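You operate a simulated robot arm through the tools that you are given. There is no shell and no other tool. Be economical: measure what you need, move in short steps, check, and stop when the job is done.

The job below is to be done with a simulated robot arm. You get a single attempt, and the scene is never put back.

Task
Grip the long bolt, try both yellow-banded rings and take it out.
Fine: vice tight till the green pin shows; run each ring on till it binds or is fully on the thread, and lay it back; slacken the vice and stand the bolt head down on the table. Set down upright: long black bolt.

It is judged by the outcome, as a careful person would: the job done as asked, and still so three seconds after it is handed in. It fails if anything else is knocked over, pushed out of place, dropped, spilled or broken.

Robot
A 7-joint arm with a two-finger parallel gripper, fixed in place. Base frame: the origin is at the foot of the arm, x ahead of it, y to its left, z up. Units: m, rad, N and s.
With the tool pointing down near the work surface it reaches from about 0.24 to 0.62 m from the base axis. Its first joint turns from -1.152 to 1.152 rad. Payload 2.6 kg.
Tool frame: the origin (TCP) lies between the finger pads and is the grasp point; the fingertips stand 0.03 m ahead of it; z points along the fingers, y is the line along which they close. Largest opening 0.094 m; finger width 0.028, thickness 0.01; the body of the gripper, 0.05 by 0.096 m, starts 0.055 m behind the TCP.
Orientation is told as [roll, pitch, yaw] about the base's x, y, z axes, in that order, counted from this pose: with the fingers straight down and closing along the base's y, the tool's x points along the base's -x, its y along +y and its z along -z.

Tools
- The arm moves only by the tool nudge_tool. Its argument "motion" is a list of rows, each a list of 7 numbers: the closure, from 0 (fully open) to 1 (shut), then the shift along the base's x, y, z in m, then the turn, a rotation vector about the base's x, y, z in rad. In form: [[claw, x, y, z, ax, ay, az], ...]. A call has 1 to 10 rows; each row shifts and turns the commanded pose from where the row before left it. Rows are played at 5 a second. More than 0.05 m and 0.15 rad between two rows, or a gripper value outside its range, and nothing of the call is played. Where a pose cannot be reached the arm comes as near as it can. A force on the tool above 70 N (or 10 N above the force at the start of the call, whichever is more), or a blocked arm, ends the call early, and 0.2 s more pass. Each finger travels about 0.072 m/s and halts on what it meets, pressing with about 41 N; the grip force reading is that of the motor and also rises with nothing between the fingers. The clock runs only during rows and for 0.2 s after the last one: add rows that do not move to give the fingers time. It gives the time, the measured TCP pose, the force on the tool (base axes), the opening and the grip force at its end, in the units of the frame above (readings bear some noise), with the torque about the TCP (base axes, N m) and any sound that the robot's microphone picked up, and new pictures: "pictures" is both (left out), scene, wrist or none.
- Cameras (640 x 400 px; columns grow to the right, rows downward): "scene" is fixed at [0.0029, 0.4163, 0.5623]; the picture's right is [-0.96, -0.27, 0.00], its down [-0.16, 0.58, -0.80] and it looks along [0.21, -0.77, -0.60] (base axes); focal length 221 px, centre (320, 200). "wrist" rides on the gripper at [0.076, 0.014, -0.103] in the tool frame; the picture's right is [-0.18, 0.98, 0.00], its down [-0.75, -0.14, -0.64] and it looks along [-0.63, -0.12, 0.77] (tool axes); focal length 243 px, centre (320, 200). There is no depth. A picture from a camera that has moved, and an enlarged one, comes with that camera's place and axes in the base frame and with its lens.
- close_up(camera, box): a new picture of the part [left, top, right, bottom] of that camera's present view, enlarged. No time passes.
- close_job(): hands the job in; it is judged then, once.

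Go step by step. Nothing tells you positions but the pictures and the camera data: compare them with the known pose of the tool, close in by small moves and look again before you grip or let go. The budget is 120 turns and 200 pictures, counting those below and the enlarged ones. Unless the task says otherwise, let go and move clear before handing in, and close with one line.

The tools are called after ">>>" by a JSON object that holds its "name" and its "arguments". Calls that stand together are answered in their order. nudge_tool: Moves the arm, as the interface text tells. Its arguments: {"type":"object","properties":{"motion":{"type":"array","items":{"type":"array","items":{"type":"number"}}},"pictures":{"type":"string","enum":["both","scene","wrist","none"]}},"required":["motion"]} The other tools are called the same way: close_up (camera, box) takes an enlarged picture of a part of a camera's view; close_job () hands the job in.

At the start:

```text
time: 0.0
eef_pos: [0.2543, 0.1522, 0.4367]
ee_rot: [0.003, -0.001, -0.002]
contact_force: [0.1, -0.2, 0.7]
ft_torque: [0.0, 0.01, 0.01]
opening: 0.0939
grasp_force: 0.1
```

scene: 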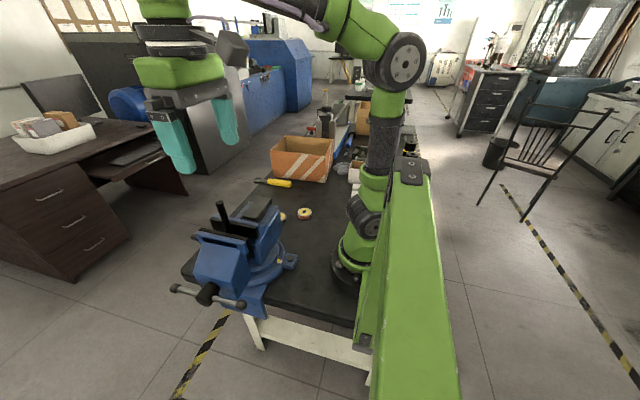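
wrist: 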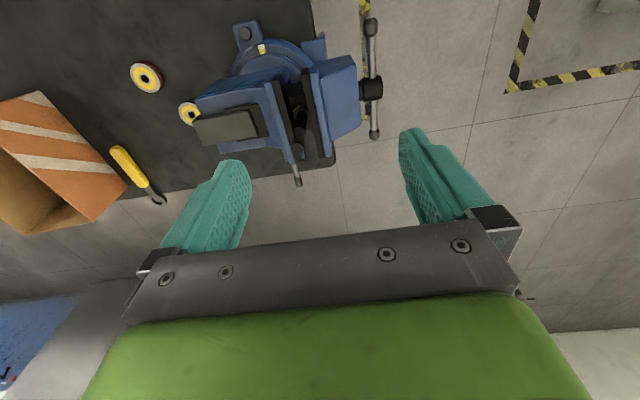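

The vice stands at the near-left corner of the table with a bolt in its jaws. Two yellow-banded rings lie on the table. I'll look closer before moving.

>>> {"name": "close_up", "arguments": {"camera": "scene", "box": [160, 170, 360, 320]}}

>>> {"name": "close_up", "arguments": {"camera": "wrist", "box": [180, 0, 400, 200]}}

>>> {"name": "close_up", "arguments": {"camera": "wrist", "box": [0, 0, 240, 150]}}

```text
2.67 times, centred on (260, 245) of scene
camera zoom: at [0.0029, 0.4163, 0.5623], right [-0.96, -0.27, 0.0], down [-0.16, 0.58, -0.8], along [0.21, -0.77, -0.6], focal length 589 px, centre (480, 80)
```

zoom: 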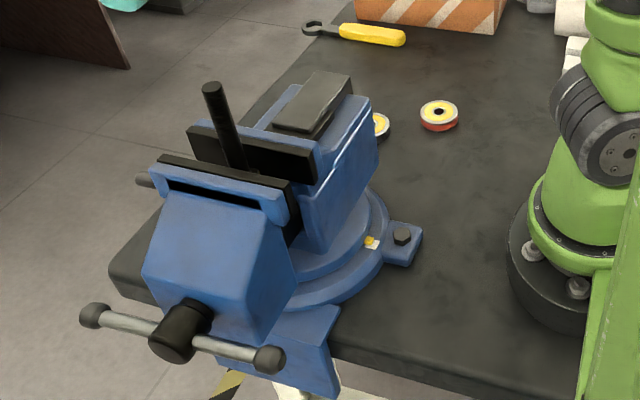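

```text
2.00 times, centred on (290, 100) of wrist
camera zoom: at [0.1768, 0.1661, 0.5392], right [0.19, 0.98, 0.0], down [0.75, -0.14, 0.64], along [0.63, -0.12, -0.77], focal length 485 px, centre (380, 400)
```

zoom: 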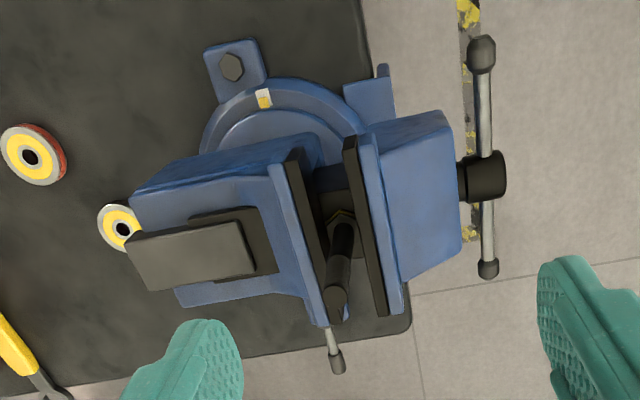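

```text
2.67 times, centred on (120, 75) of wrist
camera zoom: at [0.1768, 0.1661, 0.5392], right [0.19, 0.98, 0.0], down [0.75, -0.14, 0.64], along [0.63, -0.12, -0.77], focal length 647 px, centre (853, 533)
```

zoom: 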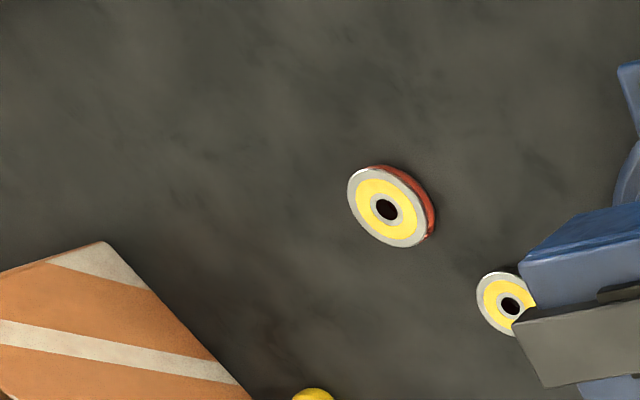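

>>> {"name": "close_up", "arguments": {"camera": "wrist", "box": [265, 60, 345, 150]}}

>>> {"name": "close_up", "arguments": {"camera": "scene", "box": [200, 190, 290, 260]}}

>>> {"name": "close_up", "arguments": {"camera": "scene", "box": [165, 240, 285, 315]}}

```text
4.44 times, centred on (305, 105) of wrist
camera zoom: at [0.1768, 0.1661, 0.5392], right [0.19, 0.98, 0.0], down [0.75, -0.14, 0.64], along [0.63, -0.12, -0.77], focal length 1078 px, centre (387, 622)
```

zoom: 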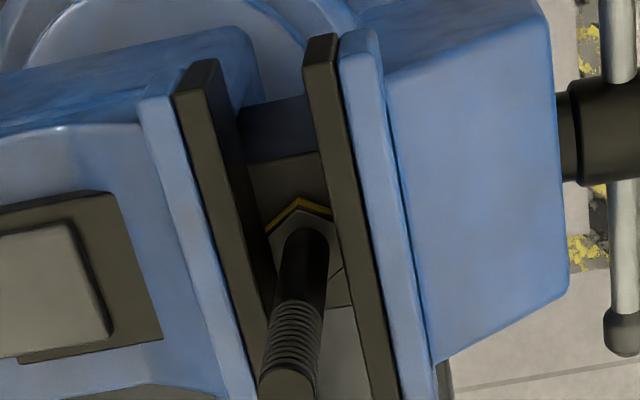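

```text
5.71 times, centred on (245, 225) of scene
camera zoom: at [0.0029, 0.4163, 0.5623], right [-0.96, -0.27, 0.0], down [-0.16, 0.58, -0.8], along [0.21, -0.77, -0.6], focal length 1262 px, centre (749, 57)
```

zoom: 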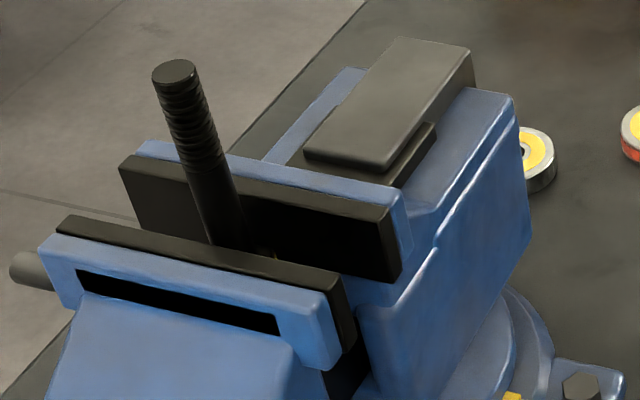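

```text
5.33 times, centred on (225, 278) of scene
camera zoom: at [0.0029, 0.4163, 0.5623], right [-0.96, -0.27, 0.0], down [-0.16, 0.58, -0.8], along [0.21, -0.77, -0.6], focal length 1178 px, centre (827, -213)
```

zoom: 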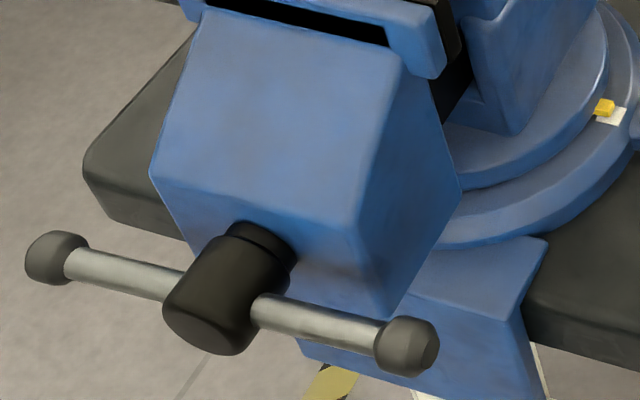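

The bolt (about 16 mm thick, top near [0.309, 0.113, 0.272]) stands loose between the jaws. The handle bar lies level at y≈0.231, z≈0.10. I'll shut the fingers, turn the wrist −90° and go above the handle's −x end, staying high.

>>> {"name": "nudge_tool", "arguments": {"motion": [[1, 0, 0.01, 0, 0, 0, -0.143], [1, 0, 0.01, 0, 0, 0, -0.143], [1, 0, 0.01, 0, 0, 0, -0.143], [1, 0, 0.01, 0, 0, 0, -0.143], [1, 0, 0.01, 0, 0, 0, -0.143], [1, 0, 0.01, 0, 0, 0, -0.143], [1, 0, 0.01, 0, 0, 0, -0.143], [1, 0, 0.01, 0, 0, 0, -0.143], [1, 0, 0.01, 0, 0, 0, -0.143], [1, -0.005, 0, 0, 0, 0, -0.143]], "pictures": "none"}}

>>> {"name": "nudge_tool", "arguments": {"motion": [[1, 0, 0, -0.04, 0, 0, -0.141], [1, 0, 0, -0.04, 0, 0, 0], [1, 0, 0, -0.04, 0, 0, 0], [1, 0, 0, -0.04, 0, 0, 0], [1, 0, 0, -0.03, 0, 0, 0], [1, 0, 0, 0, 0, 0, 0]]}}

```text
time: 2.2
eef_pos: [0.2493, 0.2444, 0.4357]
ee_rot: [0.003, 0.0, -1.433]
contact_force: [-0.1, 0.5, 0.2]
ft_torque: [-0.03, 0.03, 0.01]
opening: 0.0
grasp_force: 33.4
```

```text
time: 3.6
eef_pos: [0.2486, 0.2407, 0.2421]
ee_rot: [0.003, -0.001, -1.573]
contact_force: [0.7, -0.7, 0.1]
ft_torque: [0.06, 0.04, 0.0]
opening: 0.0
grasp_force: 33.3
camera wrist: at [0.2622, 0.3162, 0.3462], right [0.98, -0.19, 0.0], down [-0.14, -0.75, 0.64], along [-0.12, -0.63, -0.77], focal length 243 px, centre (320, 200)
```

scene: 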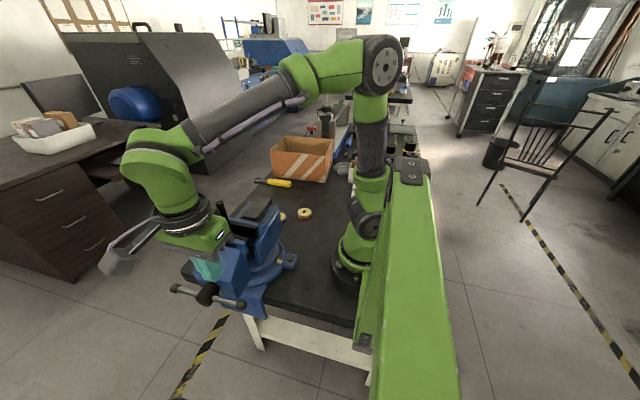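
wrist: 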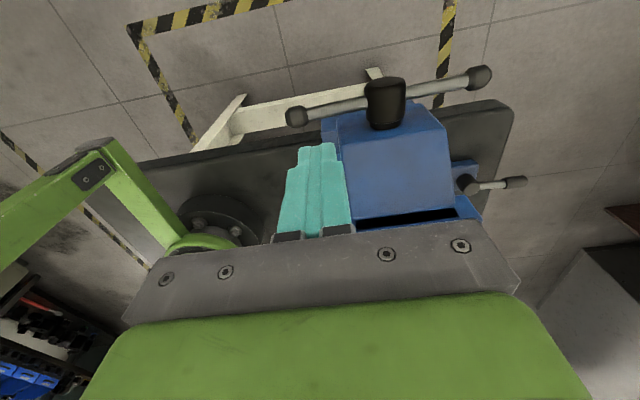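

The fingertips are above the bar's −x arm. I'll come down until they touch and push it down.

>>> {"name": "nudge_tool", "arguments": {"motion": [[1, -0.001, -0.003, -0.04, 0, 0, 0], [1, 0, 0, -0.04, 0, 0, 0], [1, 0, 0, -0.01, 0, 0, 0], [1, 0, 0, -0.01, 0, 0, 0], [1, 0, 0, -0.01, 0, 0, 0], [1, 0, 0, -0.01, 0, 0, 0]]}}

```text
time: 5.0
eef_pos: [0.248, 0.2387, 0.1258]
ee_rot: [0.003, -0.002, -1.574]
contact_force: [-3.1, -8.1, 9.3]
ft_torque: [-0.33, 0.04, -0.08]
opening: 0.0
grasp_force: 33.3
camera wrist: at [0.2618, 0.3133, 0.2294], right [0.98, -0.19, 0.0], down [-0.14, -0.75, 0.64], along [-0.12, -0.63, -0.77], focal length 243 px, centre (320, 200)
```

scene: 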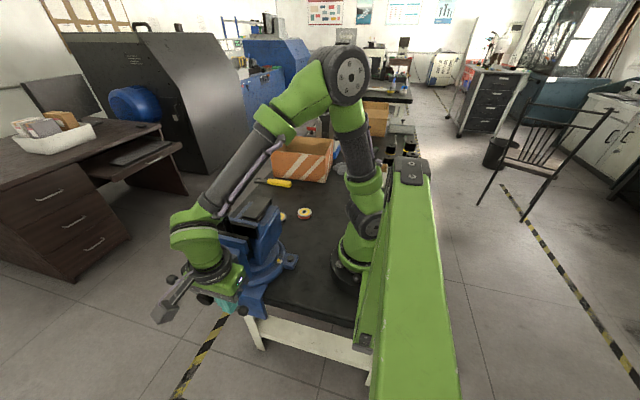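
wrist: 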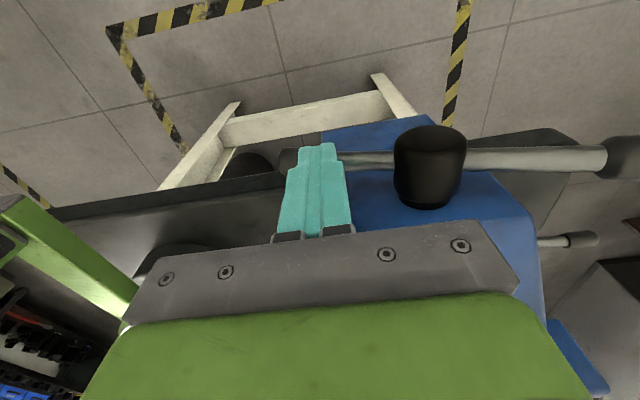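

The bar is turning with light resistance, and the far end has risen. I'll keep pushing down along the arc.

>>> {"name": "nudge_tool", "arguments": {"motion": [[1, 0.001, 0, -0.01, 0, 0, 0], [1, 0.002, 0, -0.01, 0, 0, 0], [1, 0.003, 0, -0.01, 0, 0, 0], [1, 0.003, 0, -0.01, 0, 0, 0], [1, 0.004, 0, -0.01, 0, 0, 0]]}}

```text
time: 6.1
eef_pos: [0.2558, 0.2407, 0.0898]
ee_rot: [0.003, 0.002, -1.578]
contact_force: [-4.2, -3.0, 10.5]
ft_torque: [-0.39, -0.31, -0.2]
opening: 0.0
grasp_force: 33.8
stopped in row 5: the force on the tool passed its limit (the readings are from after the stop); the commanded pose is now the measured one
camera wrist: at [0.2698, 0.3158, 0.1935], right [0.98, -0.19, 0.0], down [-0.15, -0.75, 0.64], along [-0.12, -0.63, -0.77], focal length 243 px, centre (320, 200)
```

scene: 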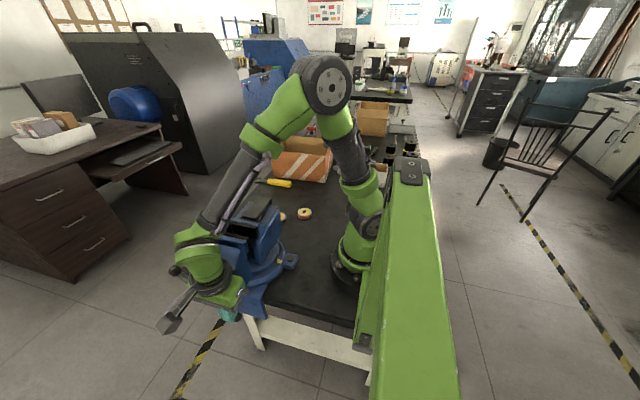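
wrist: 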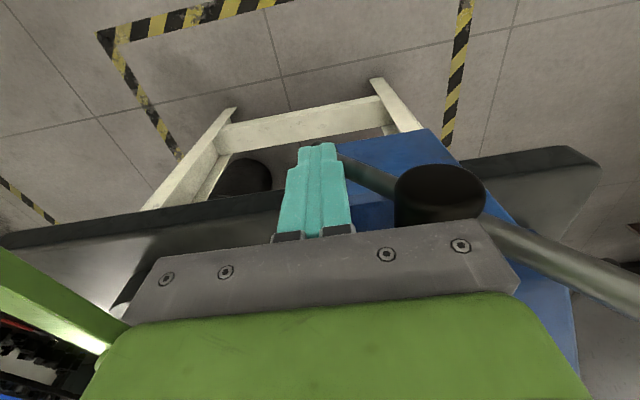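

The push stopped on the force limit after about 35°. I'll back off and look at the vice.

>>> {"name": "nudge_tool", "arguments": {"motion": [[1, -0.005, 0.005, 0.02, 0, 0, 0], [1, 0, 0, 0.04, 0, 0, 0], [1, 0, 0, 0.05, 0, 0, 0], [1, 0, 0, 0.05, 0, 0, 0], [1, 0, 0, 0.05, 0, 0, 0], [1, 0, 0.03, 0.04, 0, 0, 0]]}}

>>> {"name": "close_up", "arguments": {"camera": "scene", "box": [160, 180, 320, 320]}}

```text
time: 7.5
eef_pos: [0.2493, 0.274, 0.3422]
ee_rot: [0.004, 0.002, -1.575]
contact_force: [-0.2, -0.9, 0.0]
ft_torque: [-0.02, -0.01, 0.03]
opening: 0.0
grasp_force: 33.3
camera wrist: at [0.2614, 0.3489, 0.4449], right [0.98, -0.19, 0.0], down [-0.15, -0.75, 0.64], along [-0.12, -0.63, -0.77], focal length 243 px, centre (320, 200)
```

scene: 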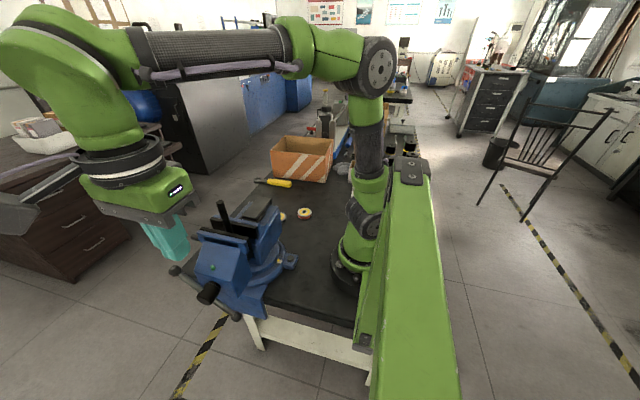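
wrist: 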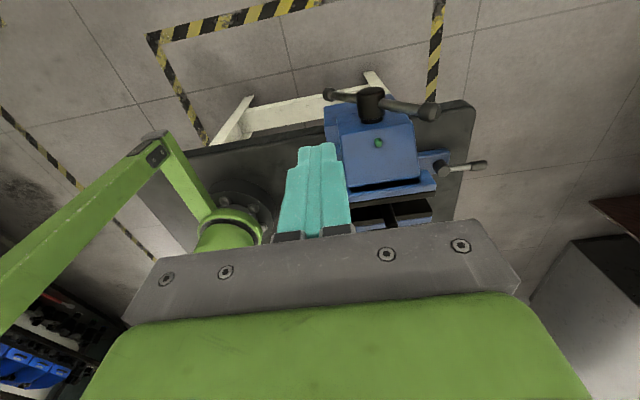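

```text
2.86 times, centred on (240, 250) of scene
camera zoom: at [0.0029, 0.4162, 0.5623], right [-0.96, -0.27, 0.0], down [-0.16, 0.58, -0.8], along [0.21, -0.77, -0.6], focal length 631 px, centre (549, 57)
```

zoom: 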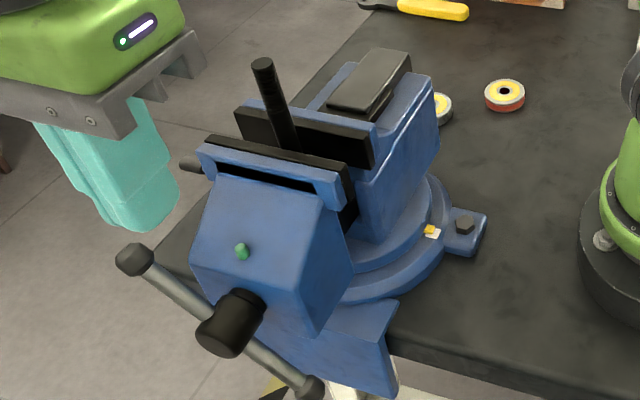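

The green pin is out, so the vice is tight. Next I'll carry the gripper high over to the red-edged ring near [0.232, −0.194] and turn the wrist back.

>>> {"name": "nudge_tool", "arguments": {"motion": [[0.5, 0.01, -0.02, 0.04, 0, 0, 0.143], [0, 0.01, -0.04, 0.02, 0, 0, 0.143], [0, 0.01, -0.045, 0, 0, 0, 0.143], [0, 0.01, -0.045, 0, 0, 0, 0.143], [0, 0, -0.045, 0, 0, 0, 0.143], [0, 0, -0.045, 0, 0, 0, 0.143], [0, 0, -0.045, 0, 0, 0, 0.143], [0, 0, -0.045, 0, 0, 0, 0.143], [0, 0, -0.045, 0, 0, 0, 0.143], [0, 0, -0.045, 0, 0, 0, 0.143]], "pictures": "none"}}

>>> {"name": "nudge_tool", "arguments": {"motion": [[0, 0, -0.024, 0, 0, 0, 0.143], [0, 0, -0.024, -0.03, 0, 0, 0], [0, -0.02, 0, -0.04, 0, 0, 0], [0, -0.01, 0, -0.04, 0, 0, 0], [0, -0.01, 0, -0.04, 0, 0, 0], [0, 0, 0, 0, 0, 0, 0]]}}

```text
time: 9.7
eef_pos: [0.2923, -0.1441, 0.3998]
ee_rot: [0.005, 0.002, -0.144]
contact_force: [-0.1, 0.2, -1.0]
ft_torque: [0.0, 0.02, -0.02]
opening: 0.094
grasp_force: 0.1
```

```text
time: 11.1
eef_pos: [0.2493, -0.1895, 0.2527]
ee_rot: [0.004, 0.004, -0.002]
contact_force: [0.7, 0.2, 0.0]
ft_torque: [0.0, 0.03, -0.02]
opening: 0.0938
grasp_force: 0.1
camera wrist: at [0.1733, -0.176, 0.3554], right [0.19, 0.98, 0.0], down [0.75, -0.15, 0.64], along [0.63, -0.12, -0.77], focal length 243 px, centre (320, 200)
```

scene: 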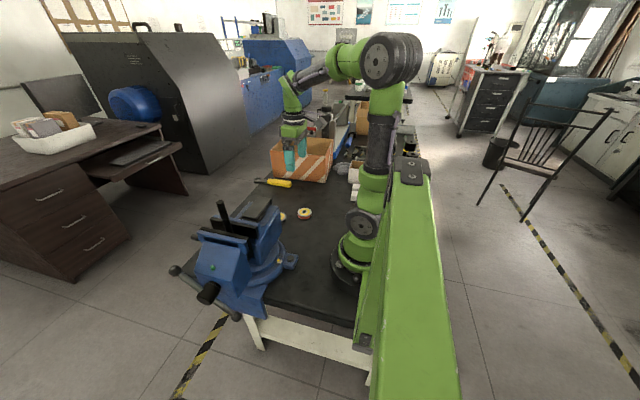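
wrist: 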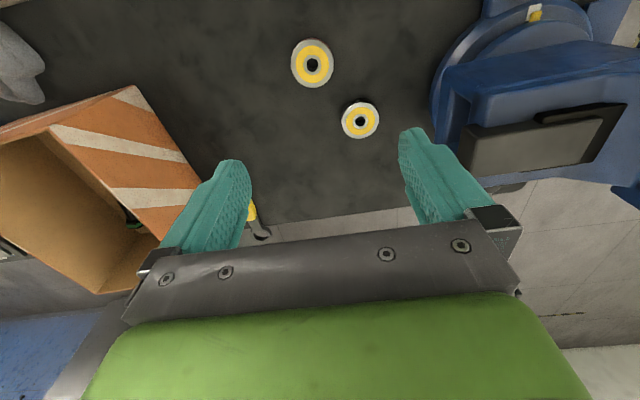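

>>> {"name": "close_up", "arguments": {"camera": "wrist", "box": [270, 30, 400, 150]}}

```text
3.33 times, centred on (335, 90) of wrist
camera zoom: at [0.1733, -0.176, 0.3554], right [0.19, 0.98, 0.0], down [0.75, -0.15, 0.64], along [0.63, -0.12, -0.77], focal length 809 px, centre (270, 567)
```

zoom: 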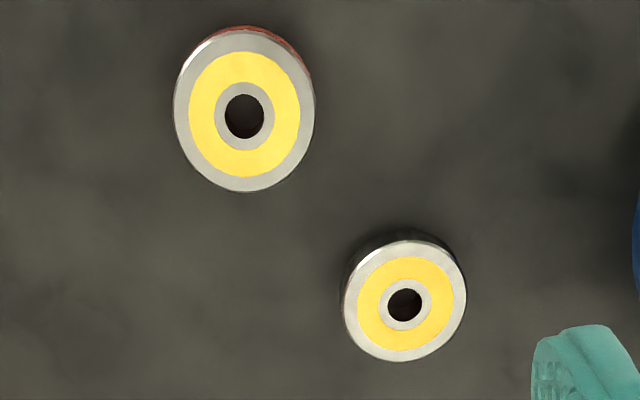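

Both rings show clearly: red at [0.234, −0.196] and grey at [0.315, −0.145], each about 52 mm across. I'll go down over the red one with the fingers open.

>>> {"name": "nudge_tool", "arguments": {"motion": [[0, -0.008, -0.0065, -0.04, 0, 0, 0], [0, -0.007, 0, -0.04, 0, 0, 0], [0, 0, 0, -0.04, 0, 0, 0], [0, 0, 0, 0, 0, 0, 0]], "pictures": "wrist"}}

```text
time: 12.1
eef_pos: [0.2391, -0.1978, 0.1298]
ee_rot: [0.003, 0.002, -0.003]
contact_force: [0.5, -0.1, 0.1]
ft_torque: [-0.02, 0.03, 0.01]
opening: 0.0938
grasp_force: 0.0
camera wrist: at [0.1617, -0.1837, 0.2325], right [0.19, 0.98, 0.0], down [0.75, -0.15, 0.64], along [0.63, -0.12, -0.77], focal length 243 px, centre (320, 200)
```

wrist: 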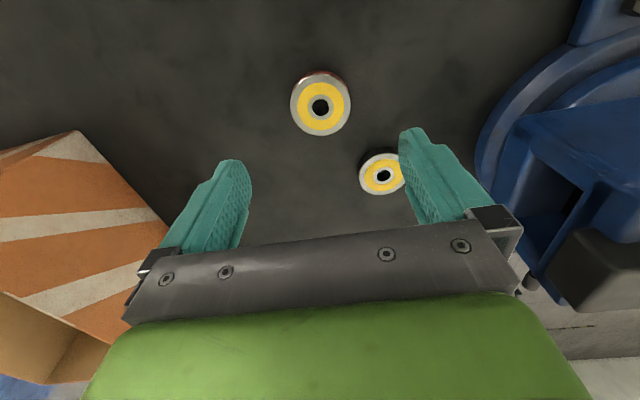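

>>> {"name": "nudge_tool", "arguments": {"motion": [[0, -0.005, 0.001, -0.03, 0, 0, 0], [0, 0, 0, -0.03, 0, 0, 0], [0, 0, 0, -0.03, 0, 0, 0], [0, 0, 0, -0.004, 0, 0, 0], [0, 0, 0, 0, 0, 0, 0]], "pictures": "wrist"}}

```text
time: 13.3
eef_pos: [0.2319, -0.1968, 0.0359]
ee_rot: [0.003, 0.002, -0.003]
contact_force: [-0.4, 0.2, -0.6]
ft_torque: [0.01, -0.02, -0.01]
opening: 0.0939
grasp_force: 0.0
camera wrist: at [0.1557, -0.1837, 0.1386], right [0.19, 0.98, 0.0], down [0.75, -0.15, 0.64], along [0.63, -0.12, -0.77], focal length 243 px, centre (320, 200)
```

wrist: 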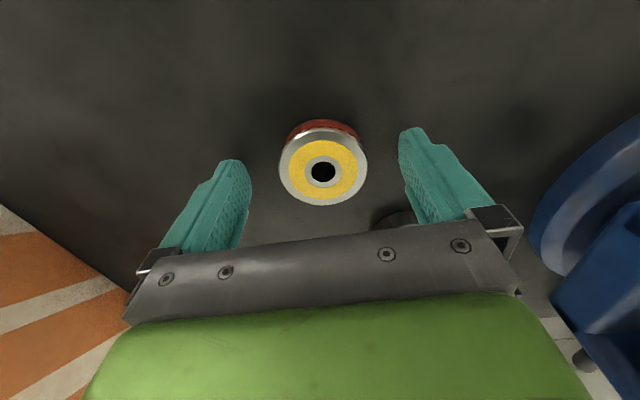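

Centred over the ring, fingertips about 6 mm above the table. I'll close on it and lift.

>>> {"name": "nudge_tool", "arguments": {"motion": [[1, 0, 0, 0, 0, 0, 0], [1, 0, 0, 0, 0, 0, 0], [1, 0, 0, 0, 0, 0, 0], [1, 0, 0, 0, 0, 0, 0], [1, 0, 0, 0.02, 0, 0, 0], [1, 0, 0, 0.04, 0, 0, 0], [1, 0, 0, 0.04, 0, 0, 0], [1, 0.01, 0, 0.04, 0, 0, 0]], "pictures": "wrist"}}

```text
time: 15.1
eef_pos: [0.2393, -0.2, 0.1774]
ee_rot: [0.004, 0.003, -0.002]
contact_force: [-0.5, 0.5, -1.8]
ft_torque: [-0.03, 0.01, 0.04]
opening: 0.0515
grasp_force: 40.8
camera wrist: at [0.1635, -0.1852, 0.2818], right [0.19, 0.98, 0.0], down [0.76, -0.15, 0.64], along [0.63, -0.12, -0.77], focal length 243 px, centre (320, 200)
```

wrist: 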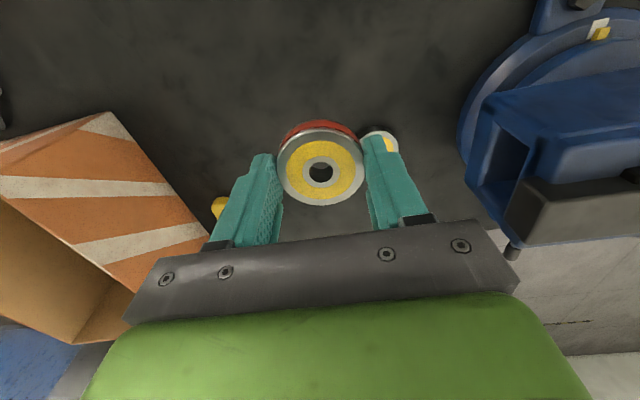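

Ring held. I'll raise it and carry it past the bolt, turning the wrist to +1.43 rad so there is room to screw clockwise, then look at the bolt from just beyond.

>>> {"name": "nudge_tool", "arguments": {"motion": [[1, 0.007, 0, 0.05, 0, 0, 0.143], [1, 0.007, 0.02, 0.05, 0, 0, 0.143], [1, 0.007, 0.04, 0.05, 0, 0, 0.143], [1, 0.007, 0.045, 0.05, 0, 0, 0.143], [1, 0.007, 0.045, 0, 0, 0, 0.143], [1, 0.007, 0.045, 0, 0, 0, 0.143], [1, 0.007, 0.045, 0, 0, 0, 0.143], [1, 0.007, 0.045, 0, 0, 0, 0.143], [1, 0.007, 0.045, 0, 0, 0, 0.143], [1, 0.007, 0.045, 0, 0, 0, 0.143]], "pictures": "none"}}

>>> {"name": "nudge_tool", "arguments": {"motion": [[1, 0, 0.02, -0.01, 0, 0, 0], [1, 0, 0, 0, 0, 0, 0]]}}

```text
refused: row 1 steps farther than a row can; nothing moved
```

```text
time: 15.7
eef_pos: [0.24, -0.1783, 0.1673]
ee_rot: [0.002, 0.001, -0.003]
contact_force: [1.3, 0.2, -1.6]
ft_torque: [0.0, 0.01, 0.01]
opening: 0.0515
grasp_force: 41.2
camera wrist: at [0.1637, -0.1647, 0.2702], right [0.19, 0.98, 0.0], down [0.75, -0.15, 0.64], along [0.63, -0.12, -0.77], focal length 243 px, centre (320, 200)
```

scene: 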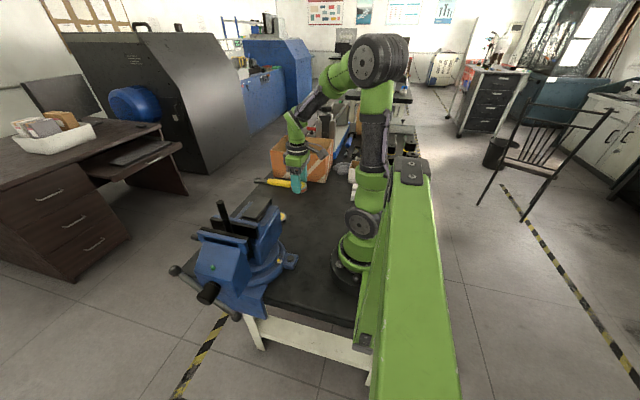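
wrist: 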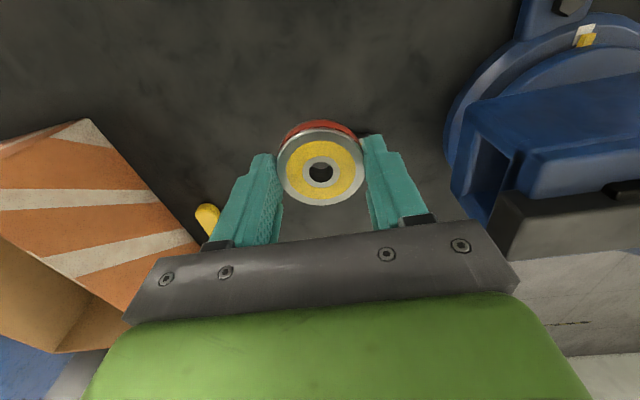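

The first call was refused for step size, so only a small shift was made. I'll rise first, then travel with shorter steps.

>>> {"name": "nudge_tool", "arguments": {"motion": [[1, 0, 0, 0.045, 0, 0, 0.143], [1, 0, 0, 0.045, 0, 0, 0.143], [1, 0, 0, 0.045, 0, 0, 0.143], [1, 0.007, 0.02, 0.04, 0, 0, 0.143], [1, 0.007, 0.03, 0.035, 0, 0, 0.143], [1, 0.01, 0.045, 0, 0, 0, 0.143], [1, 0.01, 0.045, 0, 0, 0, 0.143], [1, 0.01, 0.045, 0, 0, 0, 0.143], [1, 0.01, 0.045, 0, 0, 0, 0.143], [1, 0.01, 0.045, 0, 0, 0, 0.143]], "pictures": "none"}}

>>> {"name": "nudge_tool", "arguments": {"motion": [[1, 0.005, 0.042, 0, 0, 0, 0.14], [1, 0, 0.042, 0, 0, 0, 0], [1, 0, 0, -0.02, 0, 0, 0], [1, 0, 0, 0, 0, 0, 0]]}}

```text
time: 17.9
eef_pos: [0.3061, 0.0985, 0.3763]
ee_rot: [0.005, 0.001, 1.426]
contact_force: [-0.4, -0.7, -2.0]
ft_torque: [-0.03, -0.03, -0.05]
opening: 0.0515
grasp_force: 41.2
```

```text
time: 18.9
eef_pos: [0.3075, 0.1796, 0.356]
ee_rot: [0.004, 0.001, 1.565]
contact_force: [-0.1, 0.5, -1.1]
ft_torque: [0.01, -0.02, 0.02]
opening: 0.0516
grasp_force: 41.3
camera wrist: at [0.2937, 0.1034, 0.4591], right [-0.98, 0.19, 0.0], down [0.15, 0.75, 0.64], along [0.12, 0.63, -0.77], focal length 243 px, centre (320, 200)
```

scene: 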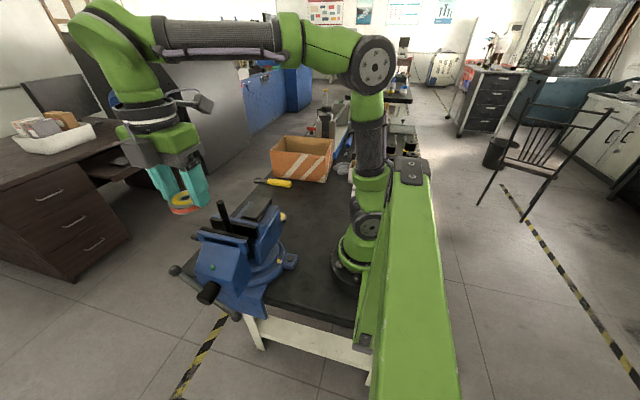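
wrist: 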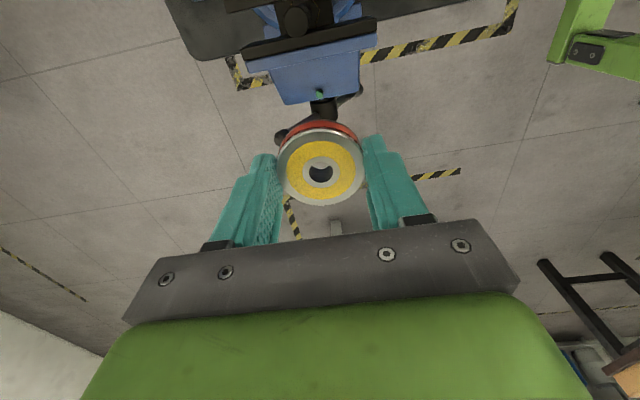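

>>> {"name": "close_up", "arguments": {"camera": "wrist", "box": [230, 0, 390, 100]}}

```text
4.00 times, centred on (310, 50) of wrist
camera zoom: at [0.2937, 0.1034, 0.4591], right [-0.98, 0.19, 0.0], down [0.15, 0.75, 0.64], along [0.12, 0.63, -0.77], focal length 970 px, centre (360, 800)
```

zoom: 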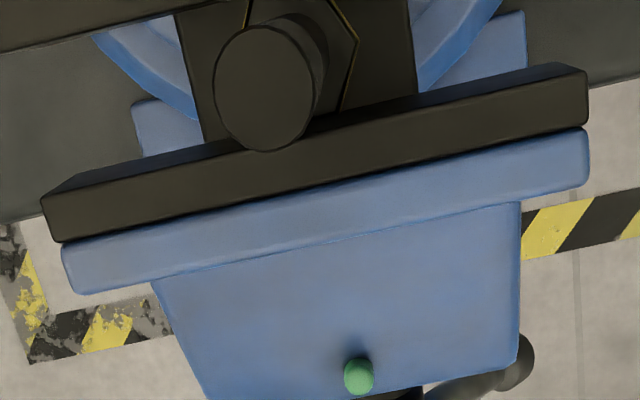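

The bolt top sits at about [0.310, 0.1126, 0.272], and the ring is centred in the tool. I'll shift over the bolt and check before lowering.

>>> {"name": "nudge_tool", "arguments": {"motion": [[1, 0.0023, -0.035, 0, 0, 0, 0], [1, 0, -0.032, 0, 0, 0, 0], [1, 0, 0, -0.02, 0, 0, 0], [1, 0, 0, -0.012, 0, 0, 0], [1, 0, 0, 0, 0, 0, 0]]}}

>>> {"name": "close_up", "arguments": {"camera": "wrist", "box": [260, 100, 380, 220]}}

>>> {"name": "close_up", "arguments": {"camera": "scene", "box": [180, 170, 280, 250]}}

```text
time: 20.1
eef_pos: [0.311, 0.1127, 0.3243]
ee_rot: [0.004, 0.002, 1.566]
contact_force: [0.8, -0.6, -2.1]
ft_torque: [-0.02, -0.01, -0.04]
opening: 0.0511
grasp_force: 40.9
camera wrist: at [0.2961, 0.0366, 0.4275], right [-0.98, 0.19, 0.0], down [0.15, 0.75, 0.64], along [0.12, 0.63, -0.77], focal length 243 px, centre (320, 200)
```

scene: 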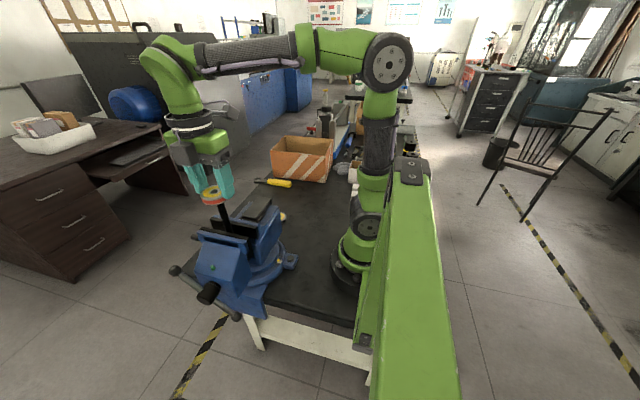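
wrist: 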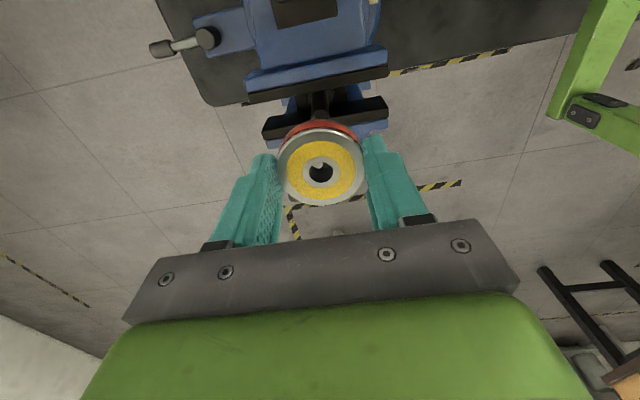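

```text
3.33 times, centred on (320, 160) of wrist
camera zoom: at [0.2961, 0.0366, 0.4275], right [-0.98, 0.19, 0.0], down [0.15, 0.75, 0.64], along [0.12, 0.63, -0.77], focal length 809 px, centre (320, 333)
```

zoom: 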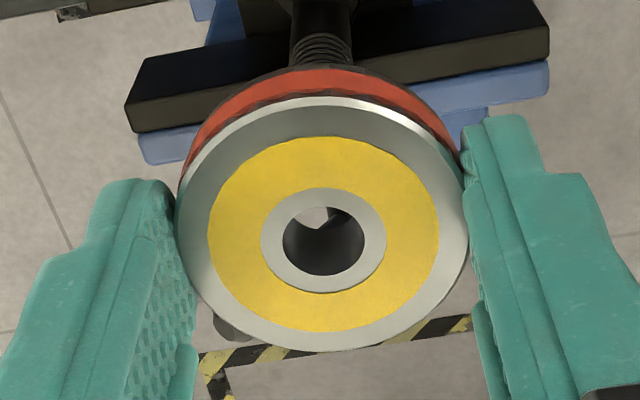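

```text
5.00 times, centred on (230, 210) of scene
camera zoom: at [0.0029, 0.4163, 0.5623], right [-0.96, -0.27, 0.0], down [-0.16, 0.58, -0.8], along [0.21, -0.77, -0.6], focal length 1104 px, centre (770, 150)
```

zoom: 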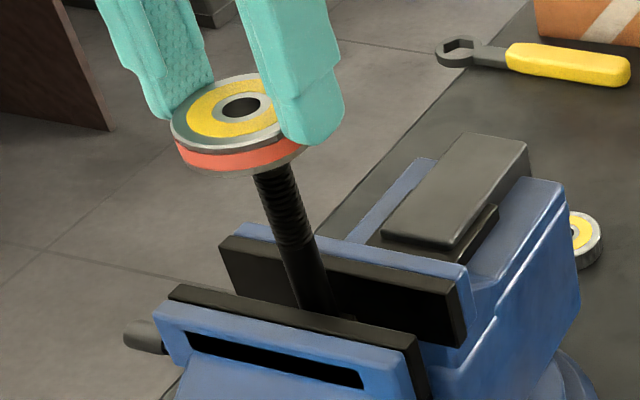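

>>> {"name": "close_up", "arguments": {"camera": "scene", "box": [195, 170, 255, 210]}}

```text
10.00 times, centred on (225, 190) of scene
camera zoom: at [0.0029, 0.4163, 0.5623], right [-0.96, -0.27, 0.0], down [-0.16, 0.58, -0.8], along [0.21, -0.77, -0.6], focal length 2209 px, centre (1270, 300)
```

zoom: 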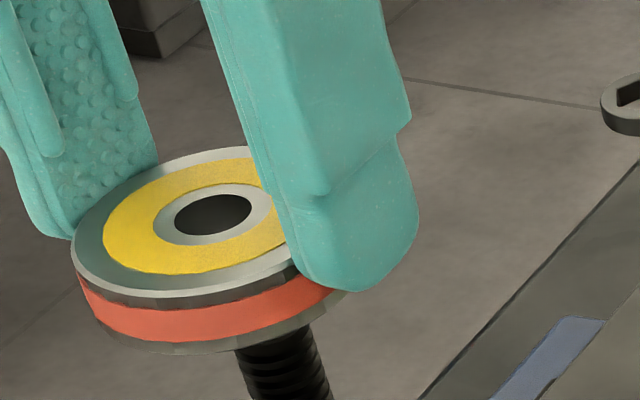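

The two views disagree by a few millimetres, so I'll shift back 35 mm and measure the bolt top again.

>>> {"name": "nudge_tool", "arguments": {"motion": [[1, 0, 0.045, 0, 0, 0, 0], [1, 0, 0, 0, 0, 0, 0], [1, 0, 0, 0, 0, 0, 0]]}}

>>> {"name": "close_up", "arguments": {"camera": "wrist", "box": [260, 30, 380, 105]}}

>>> {"name": "close_up", "arguments": {"camera": "scene", "box": [175, 170, 265, 230]}}

```text
time: 20.9
eef_pos: [0.311, 0.1586, 0.3234]
ee_rot: [0.003, 0.001, 1.565]
contact_force: [0.1, 0.1, -1.4]
ft_torque: [-0.04, 0.02, -0.02]
opening: 0.0514
grasp_force: 41.4
camera wrist: at [0.2966, 0.0818, 0.4276], right [-0.98, 0.19, 0.0], down [0.15, 0.75, 0.64], along [0.12, 0.63, -0.77], focal length 243 px, centre (320, 200)
```

scene: 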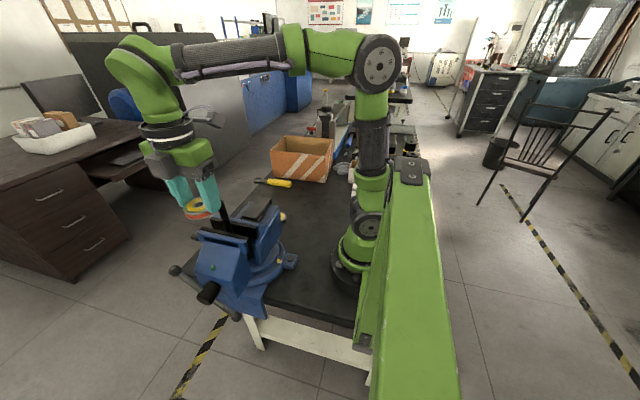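
wrist: 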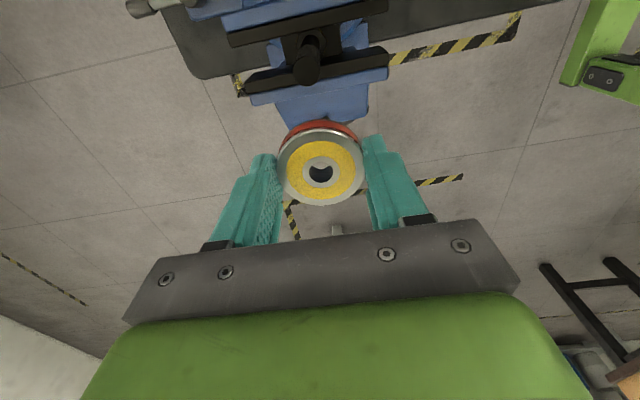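

```text
5.33 times, centred on (320, 68) of wrist
camera zoom: at [0.2966, 0.0818, 0.4276], right [-0.98, 0.19, 0.0], down [0.15, 0.75, 0.64], along [0.12, 0.63, -0.77], focal length 1294 px, centre (320, 907)
```

zoom: 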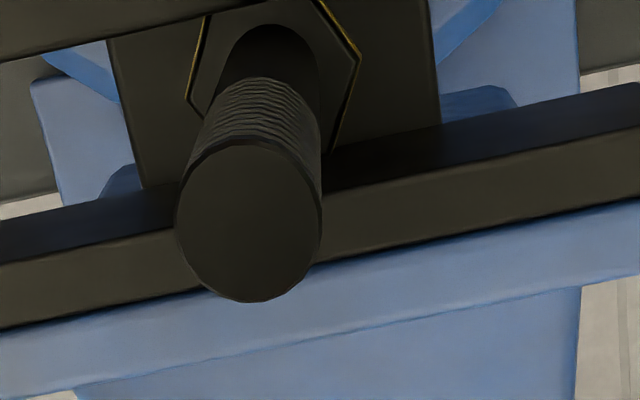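

```text
6.67 times, centred on (220, 200) of scene
camera zoom: at [0.0029, 0.4163, 0.5623], right [-0.96, -0.27, 0.0], down [-0.16, 0.58, -0.8], along [0.21, -0.77, -0.6], focal length 1473 px, centre (987, 200)
```

zoom: 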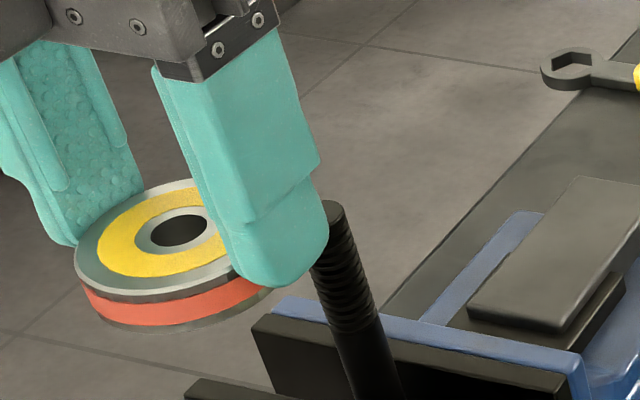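

Both measurements now agree: bolt top at about [0.309, 0.112, 0.275]. I'll move the ring over with a 2 mm x correction, go down to just above the tip and check.

>>> {"name": "nudge_tool", "arguments": {"motion": [[1, -0.002, -0.0465, 0, 0, 0, 0], [1, 0, 0, -0.006, 0, 0, 0], [1, 0, 0, -0.002, 0, 0, 0], [1, 0, 0, 0, 0, 0, 0]], "pictures": "none"}}

>>> {"name": "close_up", "arguments": {"camera": "scene", "box": [195, 170, 255, 210]}}

>>> {"name": "close_up", "arguments": {"camera": "wrist", "box": [280, 100, 360, 200]}}

```text
time: 21.9
eef_pos: [0.3088, 0.1113, 0.3169]
ee_rot: [0.003, 0.003, 1.567]
contact_force: [0.7, 0.1, -1.6]
ft_torque: [0.0, 0.0, -0.03]
opening: 0.0516
grasp_force: 41.1
```

```text
10.00 times, centred on (225, 190) of scene
camera zoom: at [0.0029, 0.4163, 0.5623], right [-0.96, -0.27, 0.0], down [-0.16, 0.58, -0.8], along [0.21, -0.77, -0.6], focal length 2209 px, centre (1270, 300)
```

zoom: 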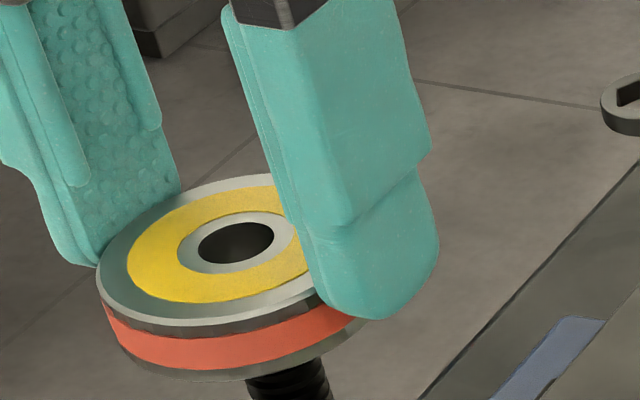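

```text
4.00 times, centred on (320, 150) of wrist
camera zoom: at [0.2944, 0.035, 0.4198], right [-0.98, 0.19, 0.0], down [0.15, 0.75, 0.64], along [0.12, 0.63, -0.77], focal length 970 px, centre (320, 400)
```

zoom: 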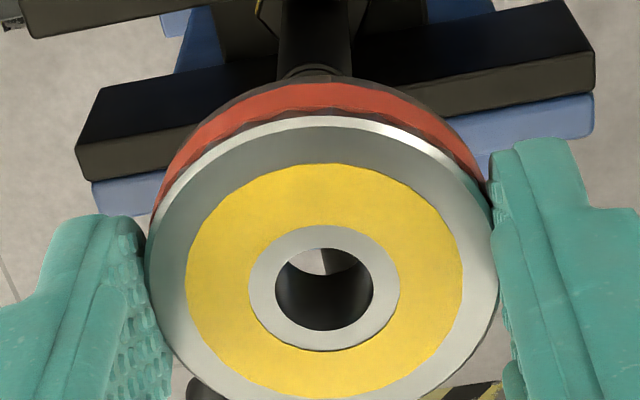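

Aligned to within about 1–2 mm. I'll lower in small steps and watch the force.

>>> {"name": "nudge_tool", "arguments": {"motion": [[1, 0.0004, -0.0008, -0.002, 0, 0, 0], [1, 0, 0, -0.002, 0, 0, 0], [1, 0, 0, -0.002, 0, 0, 0]], "pictures": "none"}}

>>> {"name": "nudge_tool", "arguments": {"motion": [[1, 0, 0, -0.001, 0, 0, 0], [1, 0, 0, -0.001, 0, 0, 0]], "pictures": "none"}}

>>> {"name": "close_up", "arguments": {"camera": "scene", "box": [195, 170, 255, 210]}}

>>> {"name": "close_up", "arguments": {"camera": "wrist", "box": [280, 100, 360, 200]}}

```text
time: 22.7
eef_pos: [0.3109, 0.1099, 0.3109]
ee_rot: [0.0, 0.004, 1.56]
contact_force: [-7.6, -8.9, 12.7]
ft_torque: [-0.63, 0.84, -0.02]
opening: 0.0516
grasp_force: 40.3
```

```text
time: 23.3
eef_pos: [0.3117, 0.1107, 0.3097]
ee_rot: [-0.003, 0.0, 1.567]
contact_force: [-3.0, -8.8, 32.5]
ft_torque: [-0.3, 0.21, -0.03]
opening: 0.0518
grasp_force: 41.4
```

```text
10.00 times, centred on (225, 190) of scene
camera zoom: at [0.0028, 0.4162, 0.5624], right [-0.96, -0.27, 0.0], down [-0.16, 0.58, -0.8], along [0.21, -0.77, -0.6], focal length 2209 px, centre (1270, 300)
```

zoom: 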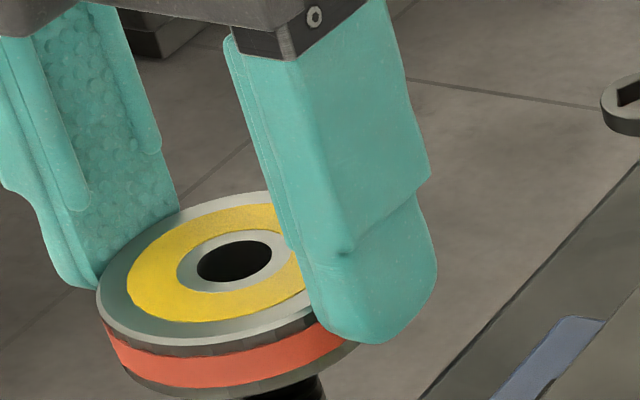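

```text
4.00 times, centred on (320, 150) of wrist
camera zoom: at [0.2958, 0.0348, 0.4131], right [-0.98, 0.19, 0.0], down [0.14, 0.75, 0.64], along [0.12, 0.63, -0.77], focal length 970 px, centre (320, 400)
```

zoom: 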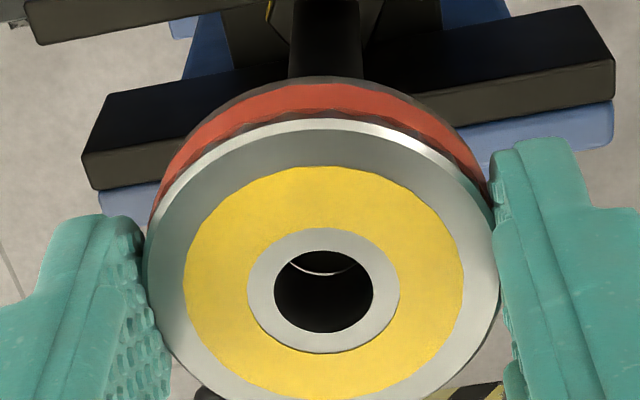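

The ring has seated on the bolt tip and centred itself. I'll turn it clockwise with light downward pressure and see whether it draws on.

>>> {"name": "nudge_tool", "arguments": {"motion": [[1, 0.0005, -0.001, 0, 0, 0, -0.14], [1, 0, 0, 0, 0, 0, -0.14], [1, 0, 0, 0, 0, 0, -0.14], [1, 0, 0, 0, 0, 0, -0.14], [1, 0, 0, -0.0005, 0, 0, -0.14], [1, 0, 0, 0, 0, 0, -0.14], [1, 0, 0, -0.0005, 0, 0, -0.14], [1, 0, 0, 0, 0, 0, -0.14]], "pictures": "none"}}

```text
time: 25.1
eef_pos: [0.3105, 0.1112, 0.3055]
ee_rot: [0.004, 0.003, 0.445]
contact_force: [-9.8, 0.8, 21.8]
ft_torque: [-0.03, 0.8, 0.03]
opening: 0.0517
grasp_force: 40.6
```

It went down about 4 mm. I'll keep turning.

>>> {"name": "nudge_tool", "arguments": {"motion": [[1, -0.0005, 0, -0.0005, 0, 0, -0.145], [1, 0, 0, -0.0005, 0, 0, -0.145], [1, 0, 0, -0.0005, 0, 0, -0.145], [1, 0, 0, -0.0005, 0, 0, -0.145], [1, 0, 0, -0.0005, 0, 0, -0.145], [1, 0, 0, -0.0005, 0, 0, -0.145], [1, 0, 0, -0.0005, 0, 0, -0.145], [1, 0, 0, -0.0005, 0, 0, -0.145], [1, 0, 0, -0.0005, 0, 0, -0.145], [1, 0, 0, -0.0005, 0, 0, -0.145]]}}

>>> {"name": "close_up", "arguments": {"camera": "scene", "box": [195, 170, 255, 210]}}

>>> {"name": "close_up", "arguments": {"camera": "wrist", "box": [280, 100, 360, 200]}}

```text
time: 27.3
eef_pos: [0.3097, 0.1107, 0.3015]
ee_rot: [0.003, 0.002, -1.004]
contact_force: [3.5, 5.0, 4.6]
ft_torque: [0.15, -0.44, 1.2]
opening: 0.0519
grasp_force: 40.7
camera wrist: at [0.281, 0.1815, 0.405], right [0.93, 0.37, 0.0], down [0.28, -0.71, 0.64], along [0.24, -0.59, -0.77], focal length 243 px, centre (320, 200)
```

scene: 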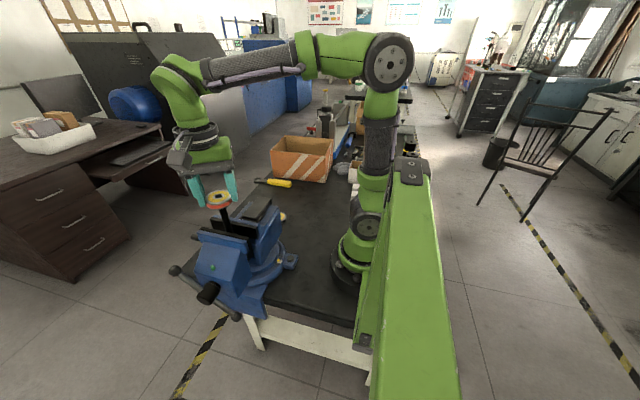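
wrist: 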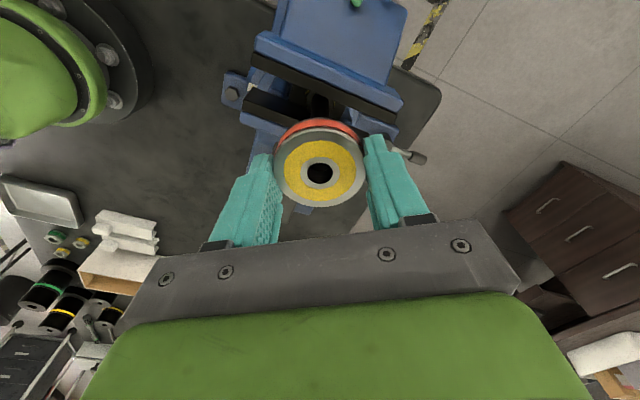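

```text
10.00 times, centred on (225, 190) of scene
camera zoom: at [0.0029, 0.4163, 0.5623], right [-0.96, -0.27, 0.0], down [-0.16, 0.58, -0.8], along [0.21, -0.77, -0.6], focal length 2209 px, centre (1270, 300)
```

zoom: 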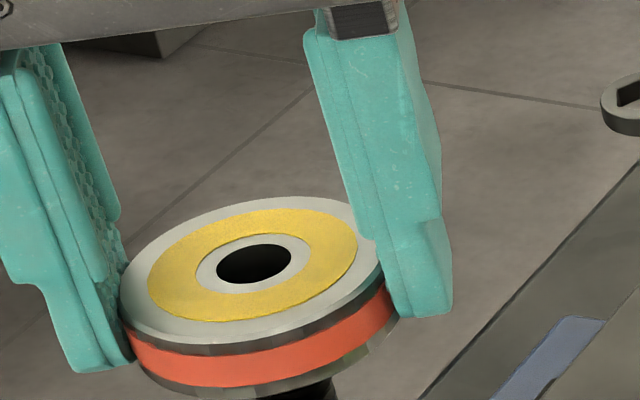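

```text
4.00 times, centred on (320, 150) of wrist
camera zoom: at [0.281, 0.1815, 0.405], right [0.93, 0.37, 0.0], down [0.28, -0.71, 0.64], along [0.24, -0.59, -0.77], focal length 970 px, centre (320, 400)
```

zoom: 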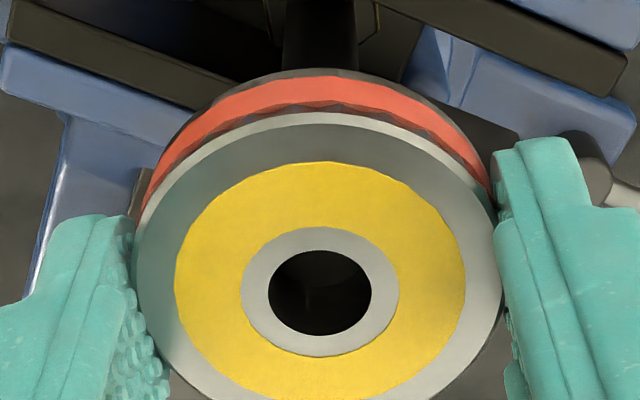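

Torque has risen to 1.2 N m. I'll turn a little further to see whether it's binding.

>>> {"name": "nudge_tool", "arguments": {"motion": [[1, 0, 0, -0.0005, 0, 0, -0.1], [1, 0, 0, -0.0005, 0, 0, -0.1]], "pictures": "none"}}

>>> {"name": "nudge_tool", "arguments": {"motion": [[1, 0, 0, -0.0005, 0, 0, -0.1], [1, 0, 0, -0.0005, 0, 0, -0.1]], "pictures": "none"}}

```text
time: 27.9
eef_pos: [0.3096, 0.1108, 0.3014]
ee_rot: [0.002, 0.001, -1.208]
contact_force: [3.4, 2.9, 4.7]
ft_torque: [-0.1, -0.3, 0.96]
opening: 0.0531
grasp_force: 41.6
```

```text
time: 28.5
eef_pos: [0.3105, 0.1102, 0.2987]
ee_rot: [0.001, 0.002, -1.407]
contact_force: [-1.0, -0.6, 6.6]
ft_torque: [-0.25, 0.12, 0.47]
opening: 0.0523
grasp_force: 40.7
```

>>> {"name": "close_up", "arguments": {"camera": "scene", "box": [195, 170, 255, 210]}}

>>> {"name": "close_up", "arguments": {"camera": "wrist", "box": [280, 100, 360, 200]}}

```text
10.00 times, centred on (225, 190) of scene
camera zoom: at [0.0029, 0.4163, 0.5624], right [-0.96, -0.27, 0.0], down [-0.16, 0.58, -0.8], along [0.21, -0.77, -0.6], focal length 2209 px, centre (1270, 300)
```

zoom: 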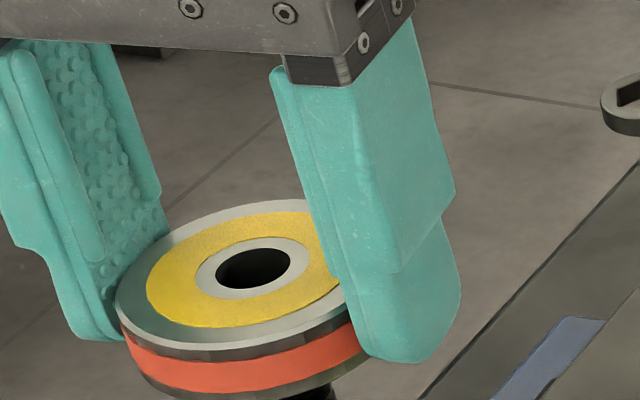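

```text
4.00 times, centred on (320, 150) of wrist
camera zoom: at [0.3112, 0.1872, 0.4034], right [1.0, -0.02, 0.0], down [-0.02, -0.77, 0.64], along [-0.01, -0.64, -0.77], focal length 970 px, centre (320, 400)
```

zoom: 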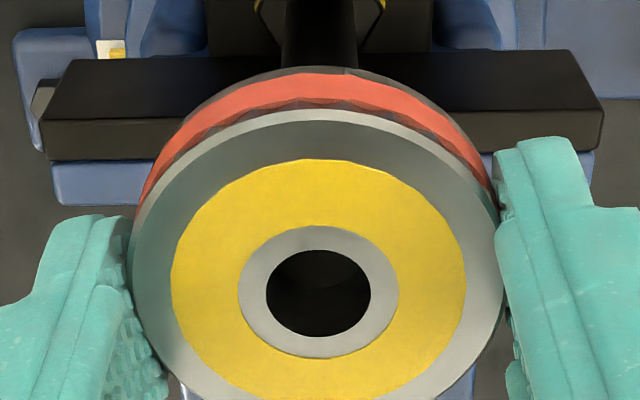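

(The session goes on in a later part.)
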